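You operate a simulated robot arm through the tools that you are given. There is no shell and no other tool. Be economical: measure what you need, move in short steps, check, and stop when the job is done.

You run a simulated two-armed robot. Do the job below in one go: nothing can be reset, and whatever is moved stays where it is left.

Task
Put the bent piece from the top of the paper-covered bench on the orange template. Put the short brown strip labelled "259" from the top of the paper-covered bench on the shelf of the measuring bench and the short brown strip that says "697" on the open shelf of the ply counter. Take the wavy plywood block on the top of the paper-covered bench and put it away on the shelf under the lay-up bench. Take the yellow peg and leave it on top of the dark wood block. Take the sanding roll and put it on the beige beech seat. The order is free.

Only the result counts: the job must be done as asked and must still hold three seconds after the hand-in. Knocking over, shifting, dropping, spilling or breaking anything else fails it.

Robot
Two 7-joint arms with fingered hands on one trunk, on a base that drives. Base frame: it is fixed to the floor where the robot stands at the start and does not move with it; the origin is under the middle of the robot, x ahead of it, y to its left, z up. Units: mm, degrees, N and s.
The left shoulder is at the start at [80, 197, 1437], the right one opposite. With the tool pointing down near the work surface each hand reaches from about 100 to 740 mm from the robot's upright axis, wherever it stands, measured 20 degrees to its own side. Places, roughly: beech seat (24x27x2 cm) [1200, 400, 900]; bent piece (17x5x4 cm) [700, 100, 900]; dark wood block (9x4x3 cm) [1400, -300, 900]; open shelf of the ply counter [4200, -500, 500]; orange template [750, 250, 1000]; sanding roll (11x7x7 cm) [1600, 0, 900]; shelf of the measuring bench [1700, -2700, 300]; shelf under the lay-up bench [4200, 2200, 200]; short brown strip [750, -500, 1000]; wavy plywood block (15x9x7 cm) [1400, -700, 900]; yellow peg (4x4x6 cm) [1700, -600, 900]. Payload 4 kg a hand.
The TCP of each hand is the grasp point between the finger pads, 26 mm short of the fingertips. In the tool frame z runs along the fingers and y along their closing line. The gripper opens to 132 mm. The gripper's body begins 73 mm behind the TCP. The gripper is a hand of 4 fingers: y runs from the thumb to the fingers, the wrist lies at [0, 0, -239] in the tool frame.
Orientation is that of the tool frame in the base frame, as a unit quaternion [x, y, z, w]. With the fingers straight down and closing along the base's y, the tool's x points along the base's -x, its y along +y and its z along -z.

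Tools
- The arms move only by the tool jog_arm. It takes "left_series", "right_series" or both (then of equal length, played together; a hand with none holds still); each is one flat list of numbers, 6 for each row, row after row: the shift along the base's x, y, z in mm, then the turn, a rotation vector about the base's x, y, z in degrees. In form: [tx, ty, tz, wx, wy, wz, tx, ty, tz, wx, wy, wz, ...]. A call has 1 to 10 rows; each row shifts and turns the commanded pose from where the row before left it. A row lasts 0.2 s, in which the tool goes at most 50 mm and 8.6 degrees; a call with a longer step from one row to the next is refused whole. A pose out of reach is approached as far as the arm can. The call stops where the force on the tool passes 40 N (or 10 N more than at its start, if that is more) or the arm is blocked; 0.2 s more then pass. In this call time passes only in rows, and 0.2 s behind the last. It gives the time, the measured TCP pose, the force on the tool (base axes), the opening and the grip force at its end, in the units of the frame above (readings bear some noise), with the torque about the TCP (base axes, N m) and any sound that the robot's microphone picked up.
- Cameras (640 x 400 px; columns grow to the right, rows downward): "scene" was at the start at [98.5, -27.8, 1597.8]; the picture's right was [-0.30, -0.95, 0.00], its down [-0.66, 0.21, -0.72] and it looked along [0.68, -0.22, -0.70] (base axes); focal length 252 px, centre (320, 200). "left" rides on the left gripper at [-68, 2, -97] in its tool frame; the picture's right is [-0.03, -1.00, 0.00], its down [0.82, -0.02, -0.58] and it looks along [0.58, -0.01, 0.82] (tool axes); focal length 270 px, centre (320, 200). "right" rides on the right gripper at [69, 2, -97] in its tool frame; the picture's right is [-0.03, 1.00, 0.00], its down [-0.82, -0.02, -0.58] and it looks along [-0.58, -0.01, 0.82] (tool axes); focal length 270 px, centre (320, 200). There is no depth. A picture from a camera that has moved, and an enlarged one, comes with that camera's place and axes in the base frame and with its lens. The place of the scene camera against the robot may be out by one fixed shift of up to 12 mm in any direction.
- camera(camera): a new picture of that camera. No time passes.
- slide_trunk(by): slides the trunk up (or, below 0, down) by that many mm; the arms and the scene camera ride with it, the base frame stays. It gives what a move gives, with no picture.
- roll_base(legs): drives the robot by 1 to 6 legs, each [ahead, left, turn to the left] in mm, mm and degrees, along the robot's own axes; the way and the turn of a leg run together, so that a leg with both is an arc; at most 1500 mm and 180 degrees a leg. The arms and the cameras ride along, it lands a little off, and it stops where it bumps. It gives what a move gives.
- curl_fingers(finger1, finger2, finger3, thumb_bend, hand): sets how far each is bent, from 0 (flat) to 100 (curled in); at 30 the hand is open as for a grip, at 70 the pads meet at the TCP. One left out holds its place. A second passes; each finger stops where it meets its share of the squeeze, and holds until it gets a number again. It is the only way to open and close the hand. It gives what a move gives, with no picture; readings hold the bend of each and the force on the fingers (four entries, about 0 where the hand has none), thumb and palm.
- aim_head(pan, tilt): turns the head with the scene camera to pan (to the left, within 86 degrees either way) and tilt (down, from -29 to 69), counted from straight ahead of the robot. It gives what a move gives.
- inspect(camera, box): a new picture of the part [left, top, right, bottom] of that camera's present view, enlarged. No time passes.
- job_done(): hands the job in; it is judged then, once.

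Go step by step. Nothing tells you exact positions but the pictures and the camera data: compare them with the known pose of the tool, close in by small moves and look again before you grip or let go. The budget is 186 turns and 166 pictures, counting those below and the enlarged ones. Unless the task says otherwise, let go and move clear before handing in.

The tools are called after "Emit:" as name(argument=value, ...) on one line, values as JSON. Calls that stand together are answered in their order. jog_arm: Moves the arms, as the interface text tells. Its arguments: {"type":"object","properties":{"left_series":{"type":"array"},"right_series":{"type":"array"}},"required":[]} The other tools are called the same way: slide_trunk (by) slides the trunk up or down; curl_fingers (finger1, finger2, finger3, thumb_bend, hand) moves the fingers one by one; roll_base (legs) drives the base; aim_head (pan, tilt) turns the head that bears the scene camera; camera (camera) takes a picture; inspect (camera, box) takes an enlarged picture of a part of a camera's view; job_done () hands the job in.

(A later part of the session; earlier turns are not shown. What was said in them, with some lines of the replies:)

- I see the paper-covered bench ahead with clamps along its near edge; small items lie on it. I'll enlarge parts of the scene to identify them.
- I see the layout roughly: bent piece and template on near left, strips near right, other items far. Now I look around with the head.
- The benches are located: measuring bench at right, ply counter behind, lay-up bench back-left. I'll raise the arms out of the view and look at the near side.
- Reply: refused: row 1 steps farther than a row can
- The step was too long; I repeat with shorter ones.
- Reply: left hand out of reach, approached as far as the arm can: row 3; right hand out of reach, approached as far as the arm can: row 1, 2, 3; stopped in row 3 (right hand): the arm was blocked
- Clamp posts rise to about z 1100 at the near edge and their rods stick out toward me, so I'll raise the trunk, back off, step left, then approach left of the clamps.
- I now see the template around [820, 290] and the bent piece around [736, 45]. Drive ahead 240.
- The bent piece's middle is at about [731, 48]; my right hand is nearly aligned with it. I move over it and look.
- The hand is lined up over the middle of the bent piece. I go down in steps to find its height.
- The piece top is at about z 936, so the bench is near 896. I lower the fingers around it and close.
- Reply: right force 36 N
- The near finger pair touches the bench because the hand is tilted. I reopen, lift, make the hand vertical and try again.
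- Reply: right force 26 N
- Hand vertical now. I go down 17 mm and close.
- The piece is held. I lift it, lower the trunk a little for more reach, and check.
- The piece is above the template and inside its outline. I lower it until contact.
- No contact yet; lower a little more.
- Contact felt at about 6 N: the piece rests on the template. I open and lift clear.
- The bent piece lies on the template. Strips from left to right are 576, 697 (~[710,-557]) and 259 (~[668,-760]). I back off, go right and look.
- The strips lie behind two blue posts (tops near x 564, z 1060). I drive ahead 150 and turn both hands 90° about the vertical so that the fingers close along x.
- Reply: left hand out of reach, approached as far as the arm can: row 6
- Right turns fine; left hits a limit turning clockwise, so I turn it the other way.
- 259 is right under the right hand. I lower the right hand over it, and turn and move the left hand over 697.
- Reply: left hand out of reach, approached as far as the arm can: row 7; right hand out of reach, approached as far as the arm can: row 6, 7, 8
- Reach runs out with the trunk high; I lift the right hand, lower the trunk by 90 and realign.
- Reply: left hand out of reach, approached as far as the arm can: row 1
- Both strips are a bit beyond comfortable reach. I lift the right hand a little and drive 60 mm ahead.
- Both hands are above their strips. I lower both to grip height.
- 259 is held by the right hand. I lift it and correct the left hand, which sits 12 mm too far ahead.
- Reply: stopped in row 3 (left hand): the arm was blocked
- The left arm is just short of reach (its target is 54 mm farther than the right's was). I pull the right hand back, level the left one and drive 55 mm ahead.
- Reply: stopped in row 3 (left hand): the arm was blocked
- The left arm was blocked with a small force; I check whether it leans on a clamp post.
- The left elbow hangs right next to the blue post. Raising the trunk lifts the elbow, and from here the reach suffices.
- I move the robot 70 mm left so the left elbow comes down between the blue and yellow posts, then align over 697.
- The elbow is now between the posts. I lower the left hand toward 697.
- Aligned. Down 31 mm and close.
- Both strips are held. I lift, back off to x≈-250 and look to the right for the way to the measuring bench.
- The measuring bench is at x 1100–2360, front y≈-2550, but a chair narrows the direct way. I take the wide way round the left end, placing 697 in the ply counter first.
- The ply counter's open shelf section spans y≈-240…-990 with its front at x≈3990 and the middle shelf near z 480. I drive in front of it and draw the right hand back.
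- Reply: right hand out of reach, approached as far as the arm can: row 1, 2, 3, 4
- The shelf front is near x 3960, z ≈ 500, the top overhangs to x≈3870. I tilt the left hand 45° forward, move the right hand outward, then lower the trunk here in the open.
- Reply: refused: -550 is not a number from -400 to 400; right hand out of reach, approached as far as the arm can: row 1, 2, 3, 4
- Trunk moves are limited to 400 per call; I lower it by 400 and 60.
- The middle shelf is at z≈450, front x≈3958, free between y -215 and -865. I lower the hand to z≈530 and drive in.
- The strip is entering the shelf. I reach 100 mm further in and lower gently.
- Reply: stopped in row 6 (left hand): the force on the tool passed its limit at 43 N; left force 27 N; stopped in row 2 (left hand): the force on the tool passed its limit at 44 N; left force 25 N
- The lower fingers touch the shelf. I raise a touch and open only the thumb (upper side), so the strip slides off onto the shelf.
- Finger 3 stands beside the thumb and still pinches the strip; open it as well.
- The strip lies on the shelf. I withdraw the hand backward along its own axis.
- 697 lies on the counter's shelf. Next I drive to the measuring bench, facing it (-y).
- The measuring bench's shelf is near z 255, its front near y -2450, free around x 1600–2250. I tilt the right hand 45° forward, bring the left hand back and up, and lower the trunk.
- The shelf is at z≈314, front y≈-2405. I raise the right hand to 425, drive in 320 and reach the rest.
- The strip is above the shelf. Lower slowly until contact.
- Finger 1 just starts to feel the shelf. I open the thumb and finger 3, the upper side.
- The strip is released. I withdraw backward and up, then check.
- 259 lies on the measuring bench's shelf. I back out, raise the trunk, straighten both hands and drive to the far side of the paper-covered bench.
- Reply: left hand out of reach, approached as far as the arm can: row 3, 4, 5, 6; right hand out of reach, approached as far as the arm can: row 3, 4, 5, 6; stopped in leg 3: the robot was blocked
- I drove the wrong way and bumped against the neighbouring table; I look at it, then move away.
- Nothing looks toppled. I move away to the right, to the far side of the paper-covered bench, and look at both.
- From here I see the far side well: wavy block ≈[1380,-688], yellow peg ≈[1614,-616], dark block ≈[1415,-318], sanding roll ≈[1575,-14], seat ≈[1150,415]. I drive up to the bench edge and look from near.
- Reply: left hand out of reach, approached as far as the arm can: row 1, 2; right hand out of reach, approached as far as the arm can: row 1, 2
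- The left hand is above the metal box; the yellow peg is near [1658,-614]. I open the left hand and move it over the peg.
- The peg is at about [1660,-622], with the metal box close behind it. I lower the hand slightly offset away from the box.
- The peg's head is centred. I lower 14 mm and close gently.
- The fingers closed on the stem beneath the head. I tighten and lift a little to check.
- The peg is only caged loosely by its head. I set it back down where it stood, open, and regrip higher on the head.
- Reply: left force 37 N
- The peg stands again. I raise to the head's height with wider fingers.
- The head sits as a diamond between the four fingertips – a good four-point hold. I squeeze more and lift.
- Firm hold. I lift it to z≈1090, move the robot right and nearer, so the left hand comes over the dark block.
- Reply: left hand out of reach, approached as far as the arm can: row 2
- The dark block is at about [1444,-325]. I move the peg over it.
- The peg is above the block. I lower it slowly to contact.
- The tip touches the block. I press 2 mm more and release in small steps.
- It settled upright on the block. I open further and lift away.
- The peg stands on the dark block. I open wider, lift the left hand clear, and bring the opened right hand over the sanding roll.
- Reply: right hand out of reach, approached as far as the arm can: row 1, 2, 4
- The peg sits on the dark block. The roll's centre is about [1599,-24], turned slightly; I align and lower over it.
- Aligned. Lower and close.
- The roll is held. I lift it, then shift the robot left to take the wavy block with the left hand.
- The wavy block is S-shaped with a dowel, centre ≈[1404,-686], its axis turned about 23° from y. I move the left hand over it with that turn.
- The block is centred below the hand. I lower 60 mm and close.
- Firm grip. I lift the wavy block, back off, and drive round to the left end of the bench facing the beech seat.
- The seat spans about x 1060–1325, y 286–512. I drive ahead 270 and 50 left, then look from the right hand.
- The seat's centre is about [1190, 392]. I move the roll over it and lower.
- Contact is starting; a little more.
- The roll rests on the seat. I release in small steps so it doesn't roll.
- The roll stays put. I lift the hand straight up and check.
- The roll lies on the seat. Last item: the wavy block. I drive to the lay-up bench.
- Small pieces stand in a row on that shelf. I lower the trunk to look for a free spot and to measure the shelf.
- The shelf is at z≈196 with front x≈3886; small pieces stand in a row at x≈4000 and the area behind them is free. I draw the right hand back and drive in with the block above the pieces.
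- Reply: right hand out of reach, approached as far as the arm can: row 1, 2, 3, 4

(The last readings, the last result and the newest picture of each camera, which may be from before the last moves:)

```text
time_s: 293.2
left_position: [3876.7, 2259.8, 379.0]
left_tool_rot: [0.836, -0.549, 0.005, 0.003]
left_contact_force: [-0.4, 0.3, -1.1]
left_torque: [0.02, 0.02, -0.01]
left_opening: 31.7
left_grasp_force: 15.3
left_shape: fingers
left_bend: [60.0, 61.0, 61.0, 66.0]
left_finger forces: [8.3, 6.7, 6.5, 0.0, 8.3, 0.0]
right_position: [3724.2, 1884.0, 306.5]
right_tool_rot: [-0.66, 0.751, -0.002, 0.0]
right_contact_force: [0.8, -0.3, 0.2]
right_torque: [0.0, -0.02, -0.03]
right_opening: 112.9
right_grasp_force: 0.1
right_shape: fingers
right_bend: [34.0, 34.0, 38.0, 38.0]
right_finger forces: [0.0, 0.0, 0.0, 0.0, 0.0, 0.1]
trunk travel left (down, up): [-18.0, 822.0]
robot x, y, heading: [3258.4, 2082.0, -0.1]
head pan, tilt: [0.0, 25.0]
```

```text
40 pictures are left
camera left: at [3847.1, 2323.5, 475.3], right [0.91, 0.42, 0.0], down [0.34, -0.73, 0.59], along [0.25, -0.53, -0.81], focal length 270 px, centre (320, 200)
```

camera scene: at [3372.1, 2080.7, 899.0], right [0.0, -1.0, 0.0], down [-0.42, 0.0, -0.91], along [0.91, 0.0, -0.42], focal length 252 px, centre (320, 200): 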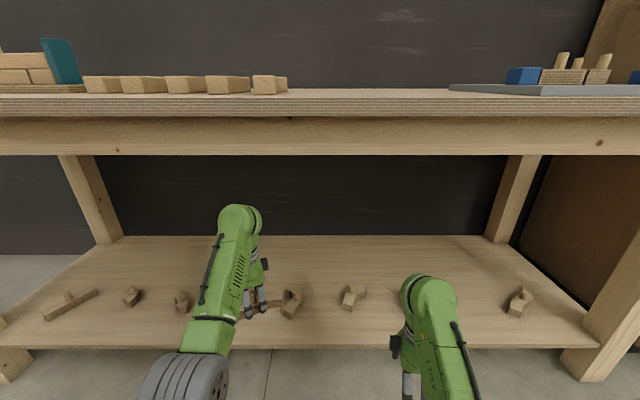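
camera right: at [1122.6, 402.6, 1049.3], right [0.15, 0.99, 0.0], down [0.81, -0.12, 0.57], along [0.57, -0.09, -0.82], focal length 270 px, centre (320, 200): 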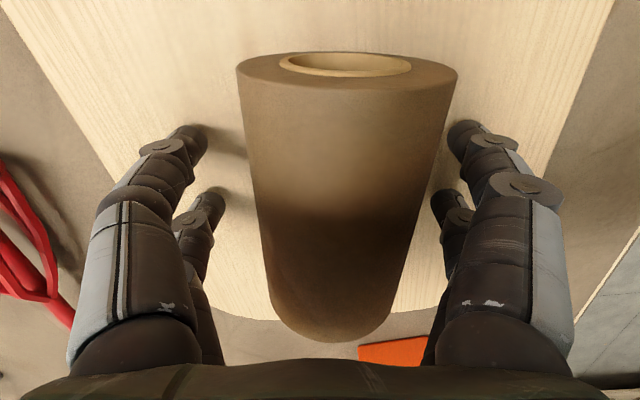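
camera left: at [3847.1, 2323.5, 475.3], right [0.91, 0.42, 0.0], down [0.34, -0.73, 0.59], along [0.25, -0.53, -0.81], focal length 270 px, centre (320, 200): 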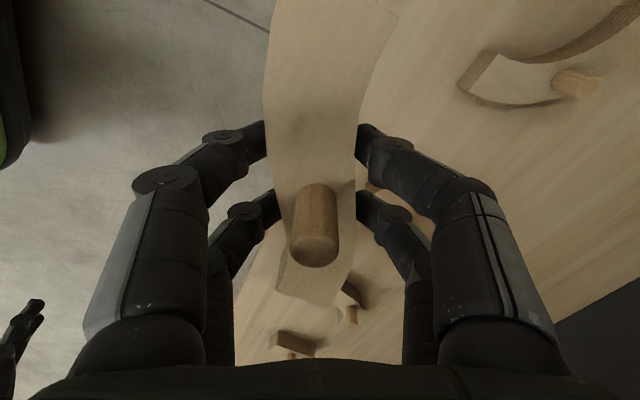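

Pieces stand at y≈1971, 2181 and 2357, x up to ~4065. I'll place the block behind them near [4200, 2265]; first I raise the right hand clear, then drive in.

Emit:
jog_arm(right_series=[30, 0, 25, 0, 0, 0, 30, 0, 35, 0, 0, 0, 30, 0, 35, 0, 0, 0, 10, 0, 35, 0, 0, 0, 0, 0, 20, 0, 0, 0])

Emit:
roll_base(legs=[[280, 0, 0]])

Emit:
camera(camera="scene")

Emit:
camera(camera="left")

```text
time_s: 294.4
left_position: [3875.5, 2258.5, 377.7]
left_tool_rot: [0.836, -0.549, 0.004, 0.004]
left_contact_force: [-1.3, -1.3, -0.8]
left_torque: [0.0, 0.0, 0.0]
left_opening: 31.6
left_grasp_force: 14.6
left_shape: fingers
left_bend: [60.0, 61.0, 61.0, 66.0]
left_finger forces: [8.2, 6.8, 6.6, 0.0, 8.3, 0.0]
right_position: [3833.6, 1884.9, 440.0]
right_tool_rot: [-0.661, 0.751, -0.006, 0.002]
right_contact_force: [-0.7, -0.3, 0.0]
right_torque: [0.0, 0.03, 0.02]
right_opening: 112.9
right_grasp_force: 0.0
right_shape: fingers
right_bend: [34.0, 34.0, 38.0, 38.0]
right_finger forces: [0.1, 0.0, 0.0, 0.0, 0.0, 0.1]
right hand out of reach, approached as far as the arm can: row 1, 5
trunk travel left (down, up): [-18.0, 822.0]
robot x, y, heading: [3261.7, 2087.7, -0.1]
head pan, tilt: [0.0, 25.0]
```

```text
time_s: 296.4
left_position: [4154.6, 2257.2, 379.6]
left_tool_rot: [0.835, -0.55, 0.003, 0.004]
left_contact_force: [0.8, -0.6, -1.8]
left_torque: [0.0, -0.04, 0.0]
left_opening: 31.6
left_grasp_force: 15.0
left_shape: fingers
left_bend: [60.0, 61.0, 61.0, 66.0]
left_finger forces: [8.1, 6.8, 6.5, 0.0, 8.4, 0.1]
right_position: [4108.7, 1883.8, 438.6]
right_tool_rot: [-0.66, 0.751, -0.005, 0.002]
right_contact_force: [0.3, 0.2, 0.2]
right_torque: [0.01, 0.01, -0.03]
right_opening: 113.3
right_grasp_force: 0.0
right_shape: fingers
right_bend: [34.0, 34.0, 38.0, 38.0]
right_finger forces: [0.1, 0.1, 0.0, 0.1, 0.0, 0.0]
trunk travel left (down, up): [-18.0, 822.0]
robot x, y, heading: [3537.5, 2080.1, -0.2]
head pan, tilt: [0.0, 25.0]
```

```text
39 pictures are left
camera scene: at [3650.3, 2079.7, 898.9], right [0.0, -1.0, 0.0], down [-0.42, 0.0, -0.91], along [0.91, 0.0, -0.42], focal length 252 px, centre (320, 200)
```

scene: 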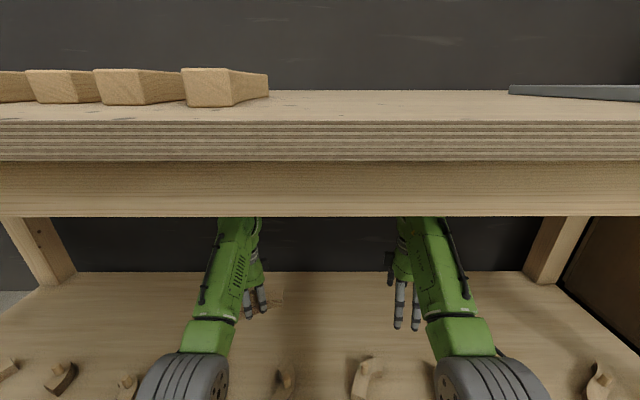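

```text
38 pictures are left
camera left: at [4125.5, 2322.0, 475.2], right [0.91, 0.42, 0.0], down [0.34, -0.74, 0.59], along [0.24, -0.53, -0.81], focal length 270 px, centre (320, 200)
```

left: 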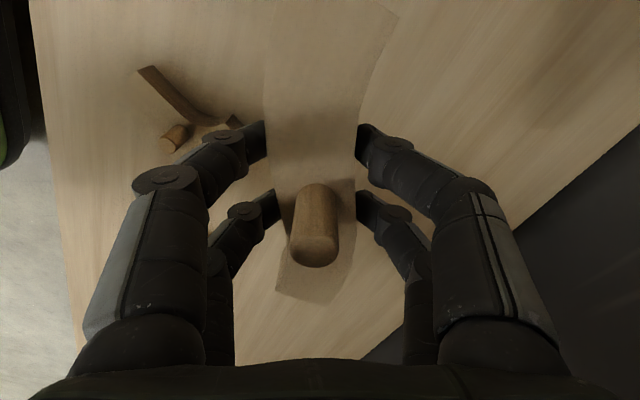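

Space behind the pieces is free (nearest piece ends at x≈4087). I reach 60 mm further and lower.

Emit:
jog_arm(left_series=[30, 3, 0, 0, 0, 0, 30, 3, 0, 0, 0, 0, 0, 0, -40, 0, 0, 0, 0, 0, -40, 0, 0, 0, 0, 0, -30, 0, 0, 0, 0, 0, -10, 0, 0, 0])

Emit:
camera(camera="left")

```text
time_s: 297.8
left_position: [4216.4, 2264.0, 257.8]
left_tool_rot: [0.835, -0.55, 0.005, 0.004]
left_contact_force: [0.5, -1.4, -0.6]
left_torque: [0.01, 0.0, 0.01]
left_opening: 31.4
left_grasp_force: 14.9
left_shape: fingers
left_bend: [60.0, 61.0, 61.0, 66.0]
left_finger forces: [8.2, 6.8, 6.8, 0.0, 8.3, 0.0]
right_position: [4111.4, 1884.6, 440.3]
right_tool_rot: [-0.66, 0.751, -0.005, 0.002]
right_contact_force: [-0.6, 0.4, -0.1]
right_torque: [-0.01, 0.01, 0.03]
right_opening: 113.0
right_grasp_force: 0.1
right_shape: fingers
right_bend: [34.0, 34.0, 38.0, 38.0]
right_finger forces: [0.0, 0.0, 0.0, 0.0, 0.0, 0.0]
trunk travel left (down, up): [-18.0, 822.0]
robot x, y, heading: [3535.1, 2084.4, -0.1]
head pan, tilt: [0.0, 25.0]
```

```text
37 pictures are left
camera left: at [4186.0, 2328.2, 354.5], right [0.91, 0.42, 0.0], down [0.34, -0.73, 0.59], along [0.24, -0.53, -0.81], focal length 270 px, centre (320, 200)
```

left: 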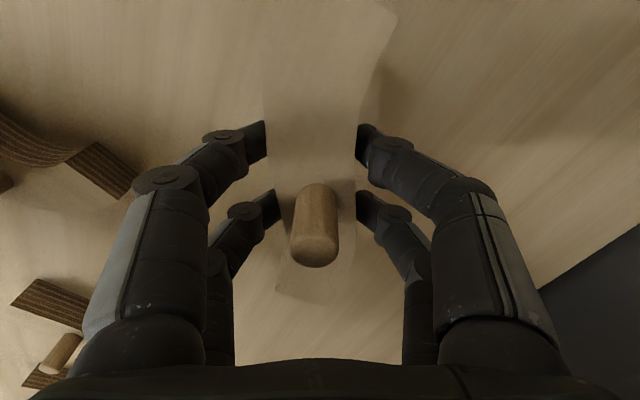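

Emit:
jog_arm(left_series=[0, 0, -5, 0, 0, 0, 0, 0, -5, 0, 0, 0, 0, 0, -4, 0, 0, 0, 0, 0, -4, 0, 0, 0])

```text
time_s: 298.8
left_position: [4214.8, 2263.8, 239.1]
left_tool_rot: [0.835, -0.55, 0.003, 0.004]
left_contact_force: [0.6, -1.2, -1.0]
left_torque: [0.0, -0.01, 0.01]
left_opening: 31.5
left_grasp_force: 15.2
left_shape: fingers
left_bend: [60.0, 61.0, 61.0, 66.0]
left_finger forces: [8.2, 6.8, 6.6, 0.0, 8.4, 0.1]
right_position: [4110.8, 1884.4, 438.6]
right_tool_rot: [-0.66, 0.751, -0.005, 0.002]
right_contact_force: [-1.1, 0.7, 0.2]
right_torque: [-0.02, 0.04, -0.01]
right_opening: 112.8
right_grasp_force: 0.1
right_shape: fingers
right_bend: [34.0, 34.0, 38.0, 38.0]
right_finger forces: [0.0, 0.1, 0.1, 0.0, 0.0, 0.1]
trunk travel left (down, up): [-18.0, 822.0]
robot x, y, heading: [3536.9, 2080.9, -0.4]
head pan, tilt: [0.0, 25.0]
```

No contact yet; lower on in small steps.

Emit:
jog_arm(left_series=[0, 0, -4, 0, 0, 0, 0, 0, -4, 0, 0, 0, 0, 0, -3, 0, 0, 0, 0, 0, -3, 0, 0, 0])

Emit:
camera(camera="left")

```text
time_s: 299.8
left_position: [4214.8, 2265.3, 225.4]
left_tool_rot: [0.836, -0.549, 0.004, 0.004]
left_contact_force: [0.1, 0.4, -0.4]
left_torque: [-0.03, 0.0, 0.04]
left_opening: 31.3
left_grasp_force: 14.9
left_shape: fingers
left_bend: [60.0, 61.0, 61.0, 66.0]
left_finger forces: [8.2, 6.8, 6.6, 0.0, 8.4, 0.0]
right_position: [4111.5, 1883.8, 438.3]
right_tool_rot: [-0.66, 0.751, -0.004, 0.002]
right_contact_force: [0.4, -0.7, -0.4]
right_torque: [0.02, 0.01, -0.02]
right_opening: 112.9
right_grasp_force: 0.0
right_shape: fingers
right_bend: [34.0, 34.0, 38.0, 38.0]
right_finger forces: [0.1, 0.1, 0.0, 0.0, 0.1, 0.0]
trunk travel left (down, up): [-18.0, 822.0]
robot x, y, heading: [3537.8, 2082.9, 0.0]
head pan, tilt: [0.0, 25.0]
```

```text
36 pictures are left
camera left: at [4184.9, 2328.0, 322.6], right [0.91, 0.42, 0.0], down [0.34, -0.74, 0.59], along [0.24, -0.53, -0.81], focal length 270 px, centre (320, 200)
```

left: 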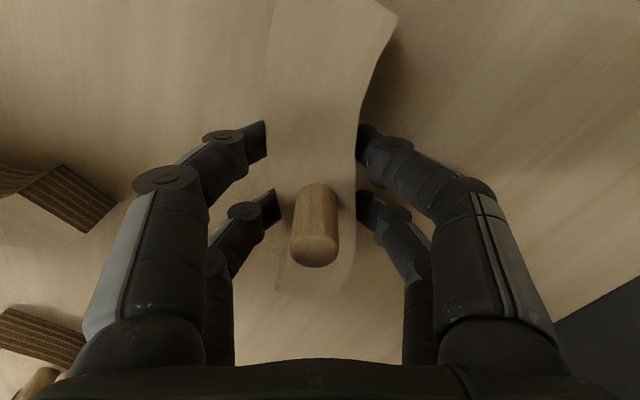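

Emit:
jog_arm(left_series=[0, 0, -4, 0, 0, 0, 0, 0, -3, 0, 0, 0, 0, 0, -3, 0, 0, 0, 0, 0, -3, 0, 0, 0])

```text
time_s: 300.8
left_position: [4214.4, 2264.9, 213.1]
left_tool_rot: [0.836, -0.549, 0.004, 0.003]
left_contact_force: [-0.5, 0.2, -1.8]
left_torque: [0.03, 0.02, -0.02]
left_opening: 31.5
left_grasp_force: 15.2
left_shape: fingers
left_bend: [60.0, 61.0, 61.0, 66.0]
left_finger forces: [8.1, 6.8, 6.6, 0.0, 8.4, 0.0]
right_position: [4110.3, 1884.0, 440.1]
right_tool_rot: [-0.66, 0.751, -0.005, 0.003]
right_contact_force: [0.1, 0.2, -0.2]
right_torque: [0.02, -0.03, 0.0]
right_opening: 112.8
right_grasp_force: 0.0
right_shape: fingers
right_bend: [34.0, 34.0, 38.0, 38.0]
right_finger forces: [0.0, 0.1, 0.1, 0.0, 0.0, 0.0]
trunk travel left (down, up): [-18.0, 822.0]
robot x, y, heading: [3539.1, 2082.3, -0.3]
head pan, tilt: [0.0, 25.0]
```

Emit:
jog_arm(left_series=[0, 0, -4, 0, 0, 0, 0, 0, -4, 0, 0, 0, 0, 0, -3, 0, 0, 0, 0, 0, -3, 0, 0, 0, 0, 0, -3, 0, 0, 0])

Emit:
camera(camera="left")

```text
time_s: 301.7
left_position: [4218.3, 2263.8, 211.7]
left_tool_rot: [0.836, -0.549, 0.013, -0.001]
left_contact_force: [-6.3, -0.3, 20.9]
left_torque: [0.1, 0.89, 0.09]
left_opening: 31.8
left_grasp_force: 23.9
left_shape: fingers
left_bend: [64.0, 62.0, 62.0, 66.0]
left_finger forces: [25.7, 7.8, 6.5, 0.0, 7.7, 0.0]
right_position: [4110.6, 1884.5, 441.1]
right_tool_rot: [-0.66, 0.751, -0.005, 0.004]
right_contact_force: [0.5, -0.2, -0.5]
right_torque: [0.01, 0.0, 0.01]
right_opening: 113.1
right_grasp_force: 0.0
right_shape: fingers
right_bend: [34.0, 34.0, 38.0, 38.0]
right_finger forces: [0.0, 0.0, 0.0, 0.1, 0.0, 0.0]
trunk travel left (down, up): [-18.0, 822.0]
robot x, y, heading: [3538.7, 2084.7, -0.3]
head pan, tilt: [0.0, 25.0]
stopped in row 4 (left hand): the force on the tool passed its limit at 43 N (the readings are from after the stop); the commanded pose is now the measured one
```

```text
35 pictures are left
camera left: at [4187.1, 2328.6, 307.7], right [0.91, 0.42, 0.01], down [0.33, -0.73, 0.59], along [0.26, -0.53, -0.81], focal length 270 px, centre (320, 200)
```

left: 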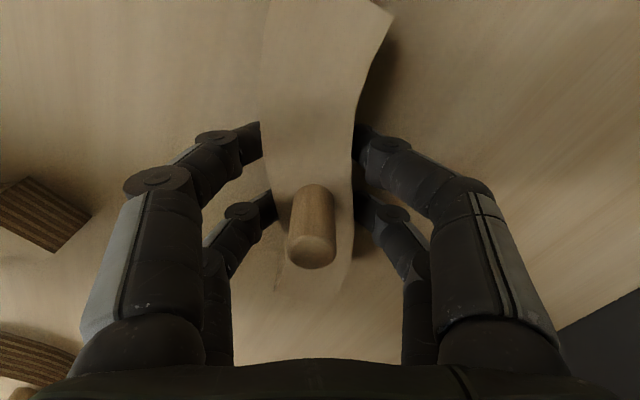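

The block has reached the shelf (finger 1 touches it as it did at pick-up). I release stepwise.

Emit:
curl_fingers(hand="left", finger1=54, finger2=54, finger3=54, thumb_bend=58)

Emit:
camera(camera="left")

```text
time_s: 302.7
left_position: [4219.5, 2264.0, 212.2]
left_tool_rot: [0.836, -0.549, 0.011, -0.001]
left_contact_force: [3.4, 0.8, 33.9]
left_torque: [0.2, 0.52, 0.06]
left_opening: 42.8
left_grasp_force: 16.1
left_shape: fingers
left_bend: [62.0, 59.0, 54.0, 57.0]
left_finger forces: [20.6, 6.5, 1.5, 0.0, 5.0, 0.0]
right_position: [4108.4, 1884.5, 441.3]
right_tool_rot: [-0.66, 0.751, -0.007, 0.004]
right_contact_force: [-0.2, -0.1, 0.8]
right_torque: [0.05, 0.01, -0.01]
right_opening: 112.7
right_grasp_force: 0.1
right_shape: fingers
right_bend: [34.0, 34.0, 38.0, 38.0]
right_finger forces: [0.0, 0.1, 0.1, 0.0, 0.0, 0.1]
trunk travel left (down, up): [-18.0, 822.0]
robot x, y, heading: [3536.5, 2084.7, -0.3]
head pan, tilt: [0.0, 25.0]
```

```text
34 pictures are left
camera left: at [4186.8, 2328.3, 308.2], right [0.91, 0.42, 0.02], down [0.33, -0.74, 0.59], along [0.26, -0.53, -0.81], focal length 270 px, centre (320, 200)
```

left: 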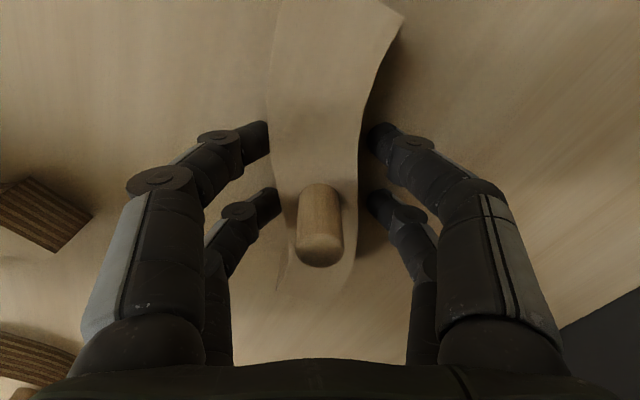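

Fingers press on the shelf; I rise 8 mm and open fully.

Emit:
jog_arm(left_series=[0, 0, 6, 0, 0, 0])

Emit:
curl_fingers(hand="left", finger1=40, finger2=40, finger3=40, thumb_bend=40)

Emit:
camera(camera="left")

```text
time_s: 303.1
left_position: [4215.9, 2264.0, 212.9]
left_tool_rot: [0.836, -0.549, 0.007, 0.001]
left_contact_force: [6.3, -2.9, 18.2]
left_torque: [0.0, -0.13, -0.03]
left_opening: 42.9
left_grasp_force: 9.3
left_shape: fingers
left_bend: [60.0, 57.0, 53.0, 57.0]
left_finger forces: [6.7, 3.9, 2.8, 0.0, 4.7, 0.1]
right_position: [4110.6, 1883.8, 441.4]
right_tool_rot: [-0.66, 0.751, -0.005, 0.003]
right_contact_force: [0.1, 0.3, 0.5]
right_torque: [-0.04, 0.02, 0.01]
right_opening: 112.9
right_grasp_force: 0.1
right_shape: fingers
right_bend: [34.0, 34.0, 38.0, 38.0]
right_finger forces: [0.0, 0.0, 0.1, 0.0, 0.1, 0.0]
trunk travel left (down, up): [-18.0, 822.0]
robot x, y, heading: [3541.6, 2081.5, -0.2]
head pan, tilt: [0.0, 25.0]
```

```text
time_s: 304.1
left_position: [4215.5, 2265.5, 209.8]
left_tool_rot: [0.836, -0.549, 0.007, 0.002]
left_contact_force: [2.1, 2.4, 6.4]
left_torque: [0.01, 0.38, -0.07]
left_opening: 97.8
left_grasp_force: 4.0
left_shape: fingers
left_bend: [42.0, 40.0, 40.0, 40.0]
left_finger forces: [6.8, 0.1, 0.0, 0.0, 0.0, 0.0]
right_position: [4110.7, 1885.2, 439.7]
right_tool_rot: [-0.66, 0.751, -0.005, 0.002]
right_contact_force: [-0.2, -0.9, 0.5]
right_torque: [0.0, -0.03, 0.01]
right_opening: 112.8
right_grasp_force: 0.1
right_shape: fingers
right_bend: [34.0, 34.0, 38.0, 38.0]
right_finger forces: [0.0, 0.1, 0.0, 0.0, 0.0, 0.0]
trunk travel left (down, up): [-18.0, 822.0]
robot x, y, heading: [3538.4, 2082.6, -0.1]
head pan, tilt: [0.0, 25.0]
```

```text
33 pictures are left
camera left: at [4185.3, 2329.2, 307.6], right [0.91, 0.42, 0.0], down [0.34, -0.73, 0.59], along [0.25, -0.53, -0.81], focal length 270 px, centre (320, 200)
```

left: 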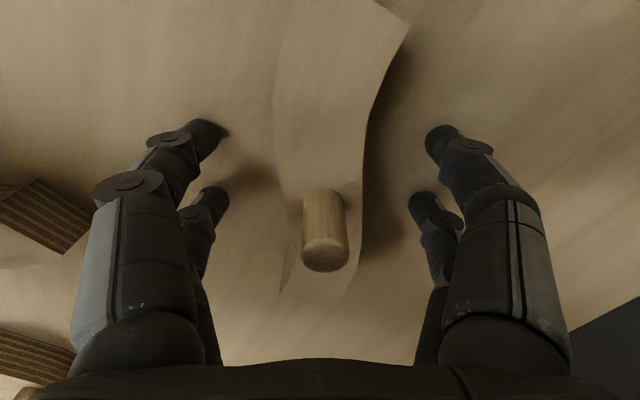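

Released. I lift straight up, then back the robot out.

Emit:
jog_arm(left_series=[0, 0, 25, 0, 0, 0, 0, 0, 40, 0, 0, 0, 0, 0, 40, 0, 0, 0, 0, 0, 40, 0, 0, 0, -20, 0, 25, 0, 0, 0, -40, 0, 0, 0, 0, 0])

Emit:
camera(camera="left")

Emit:
roll_base(legs=[[-650, 0, 0]])

Emit:
camera(camera="scene")

```text
time_s: 305.5
left_position: [4155.9, 2264.3, 380.8]
left_tool_rot: [0.836, -0.548, 0.007, 0.001]
left_contact_force: [0.4, 1.3, 0.7]
left_torque: [0.02, -0.01, 0.0]
left_opening: 99.4
left_grasp_force: 0.2
left_shape: fingers
left_bend: [40.0, 40.0, 40.0, 40.0]
left_finger forces: [0.0, 0.0, 0.0, 0.0, 0.0, 0.0]
right_position: [4110.6, 1884.9, 441.1]
right_tool_rot: [-0.661, 0.751, -0.005, 0.003]
right_contact_force: [-0.1, 0.2, 0.3]
right_torque: [0.0, 0.01, -0.02]
right_opening: 112.9
right_grasp_force: 0.1
right_shape: fingers
right_bend: [34.0, 34.0, 38.0, 38.0]
right_finger forces: [0.0, 0.0, 0.1, 0.1, 0.1, 0.0]
trunk travel left (down, up): [-18.0, 822.0]
robot x, y, heading: [3533.6, 2085.5, 0.2]
head pan, tilt: [0.0, 25.0]
```

```text
32 pictures are left
camera left: at [4126.0, 2327.2, 477.7], right [0.91, 0.42, 0.0], down [0.34, -0.73, 0.59], along [0.25, -0.53, -0.81], focal length 270 px, centre (320, 200)
```

left: 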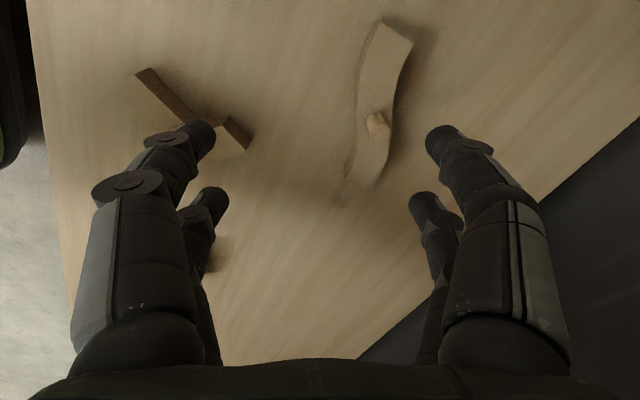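

```text
time_s: 309.1
left_position: [3493.8, 2267.3, 381.4]
left_tool_rot: [0.838, -0.546, 0.007, 0.001]
left_contact_force: [0.3, 0.1, 0.9]
left_torque: [-0.02, 0.03, 0.02]
left_opening: 99.5
left_grasp_force: 0.1
left_shape: fingers
left_bend: [40.0, 40.0, 40.0, 40.0]
left_finger forces: [0.0, 0.1, 0.0, 0.0, 0.1, 0.0]
right_position: [3451.3, 1888.1, 439.0]
right_tool_rot: [-0.663, 0.749, -0.006, 0.002]
right_contact_force: [-0.2, 0.4, 0.5]
right_torque: [0.05, -0.01, 0.01]
right_opening: 112.9
right_grasp_force: 0.1
right_shape: fingers
right_bend: [34.0, 34.0, 38.0, 38.0]
right_finger forces: [0.1, 0.0, 0.1, 0.0, 0.0, 0.1]
trunk travel left (down, up): [-18.0, 822.0]
robot x, y, heading: [2872.7, 2084.5, 0.4]
head pan, tilt: [0.0, 25.0]
```

```text
31 pictures are left
camera scene: at [2987.7, 2080.5, 899.1], right [0.0, -1.0, 0.0], down [-0.42, 0.0, -0.91], along [0.91, 0.0, -0.42], focal length 252 px, centre (320, 200)
```

scene: 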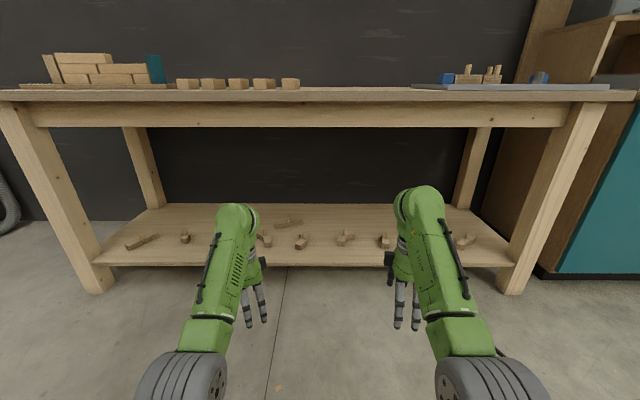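

The wavy block lies on the lay-up bench's shelf. For a last check I raise the trunk and turn toward the paper-covered bench.

Emit:
slide_trunk(by=400)

Emit:
roll_base(legs=[[-200, 0, 0], [0, 0, -120]])

Emit:
slide_trunk(by=400)

Emit:
inspect(camera="scene", box=[120, 60, 520, 310])

```text
time_s: 313.0
left_position: [3493.2, 2266.6, 781.5]
left_tool_rot: [0.838, -0.546, 0.007, 0.001]
left_contact_force: [0.4, -0.4, 1.1]
left_torque: [0.0, -0.03, 0.04]
left_opening: 99.9
left_grasp_force: 0.0
left_shape: fingers
left_bend: [40.0, 40.0, 40.0, 40.0]
left_finger forces: [0.1, 0.0, 0.0, 0.1, 0.0, 0.1]
right_position: [3449.3, 1887.9, 840.0]
right_tool_rot: [-0.662, 0.749, -0.006, 0.002]
right_contact_force: [0.5, 0.0, -0.3]
right_torque: [0.01, 0.0, 0.05]
right_opening: 113.1
right_grasp_force: 0.1
right_shape: fingers
right_bend: [34.0, 34.0, 38.0, 38.0]
right_finger forces: [0.0, 0.0, 0.1, 0.1, 0.1, 0.0]
trunk travel left (down, up): [-418.0, 422.0]
robot x, y, heading: [2875.0, 2085.2, 0.1]
head pan, tilt: [0.0, 25.0]
```

```text
time_s: 319.6
left_position: [2510.7, 1459.6, 781.2]
left_tool_rot: [0.068, 0.998, -0.003, -0.008]
left_contact_force: [-0.5, 0.4, 0.4]
left_torque: [-0.01, 0.01, 0.01]
left_opening: 99.4
left_grasp_force: 0.1
left_shape: fingers
left_bend: [40.0, 40.0, 40.0, 40.0]
left_finger forces: [0.0, 0.0, 0.0, 0.1, 0.0, 0.0]
right_position: [2211.2, 1696.0, 839.6]
right_tool_rot: [0.33, 0.944, -0.004, -0.003]
right_contact_force: [0.7, 0.7, -0.2]
right_torque: [-0.02, -0.01, -0.02]
right_opening: 113.1
right_grasp_force: 0.1
right_shape: fingers
right_bend: [34.0, 34.0, 38.0, 38.0]
right_finger forces: [0.0, 0.0, 0.0, 0.1, 0.1, 0.0]
trunk travel left (down, up): [-418.0, 422.0]
robot x, y, heading: [2680.5, 2084.0, -121.3]
head pan, tilt: [0.0, 25.0]
```

```text
time_s: 323.4
left_position: [2511.0, 1460.2, 1181.2]
left_tool_rot: [0.068, 0.998, -0.004, -0.007]
left_contact_force: [-0.3, -0.6, 0.1]
left_torque: [0.03, -0.05, 0.02]
left_opening: 99.5
left_grasp_force: 0.1
left_shape: fingers
left_bend: [40.0, 40.0, 40.0, 40.0]
left_finger forces: [0.1, 0.1, 0.0, 0.1, 0.0, 0.1]
right_position: [2210.3, 1694.8, 1241.4]
right_tool_rot: [0.329, 0.944, -0.005, -0.004]
right_contact_force: [0.2, -0.2, -0.1]
right_torque: [-0.01, 0.03, 0.01]
right_opening: 112.7
right_grasp_force: 0.1
right_shape: fingers
right_bend: [34.0, 34.0, 38.0, 38.0]
right_finger forces: [0.0, 0.0, 0.0, 0.1, 0.0, 0.0]
trunk travel left (down, up): [-818.0, 22.0]
robot x, y, heading: [2677.4, 2083.8, -121.5]
head pan, tilt: [0.0, 25.0]
```

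```text
1.60 times, centred on (320, 185) of scene
camera zoom: at [2603.5, 1975.0, 1699.0], right [-0.85, 0.52, 0.0], down [0.22, 0.36, -0.91], along [-0.47, -0.77, -0.42], focal length 403 px, centre (320, 224)
```

zoom: 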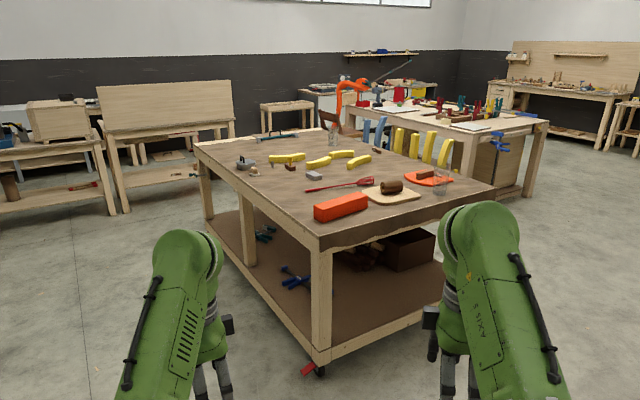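

Emit:
inspect(camera="scene", box=[260, 140, 410, 200])

```text
4.27 times, centred on (335, 170) of scene
camera zoom: at [2603.5, 1975.0, 1699.0], right [-0.85, 0.52, 0.0], down [0.22, 0.36, -0.91], along [-0.47, -0.77, -0.42], focal length 1075 px, centre (256, 328)
```

zoom: 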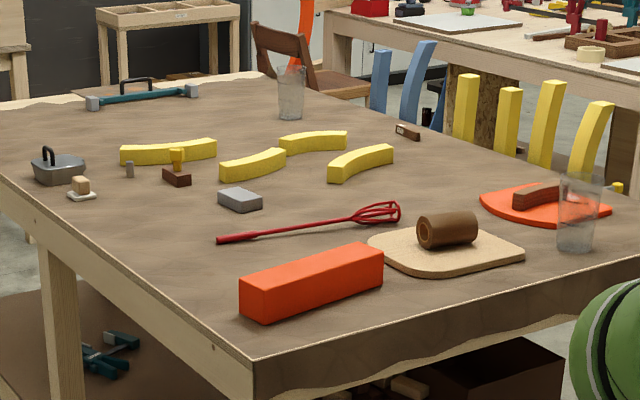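

Everything is in its place: the peg stands on the dark block, the roll lies on the seat and the bent piece lies on the template. Both hands are empty and clear, so I hand in.

Emit:
job_done()

```text
The job is handed in.
```

I placed all six items where you asked, and I've handed the job in; I haven't seen the result of the check.

- **Bent piece:** lies on the orange template.
- **Strip 259:** lies on the shelf of the measuring bench.
- **Strip 697:** lies on the open shelf of the ply counter.
- **Wavy plywood block:** lies on the shelf under the lay-up bench, behind the row of small pieces.
- **Yellow peg:** stands upright on the dark wood block.
- **Sanding roll:** lies on its side on the beech seat and stayed put after I let go.

**Contacts along the way:**
- I drove the wrong way once and bumped the table beside the measuring bench. Nothing there looked moved or toppled afterwards.
- The left arm was blocked once while I reached for strip 697, probably by a blue clamp post on the near edge. I saw no sign that the post had moved.
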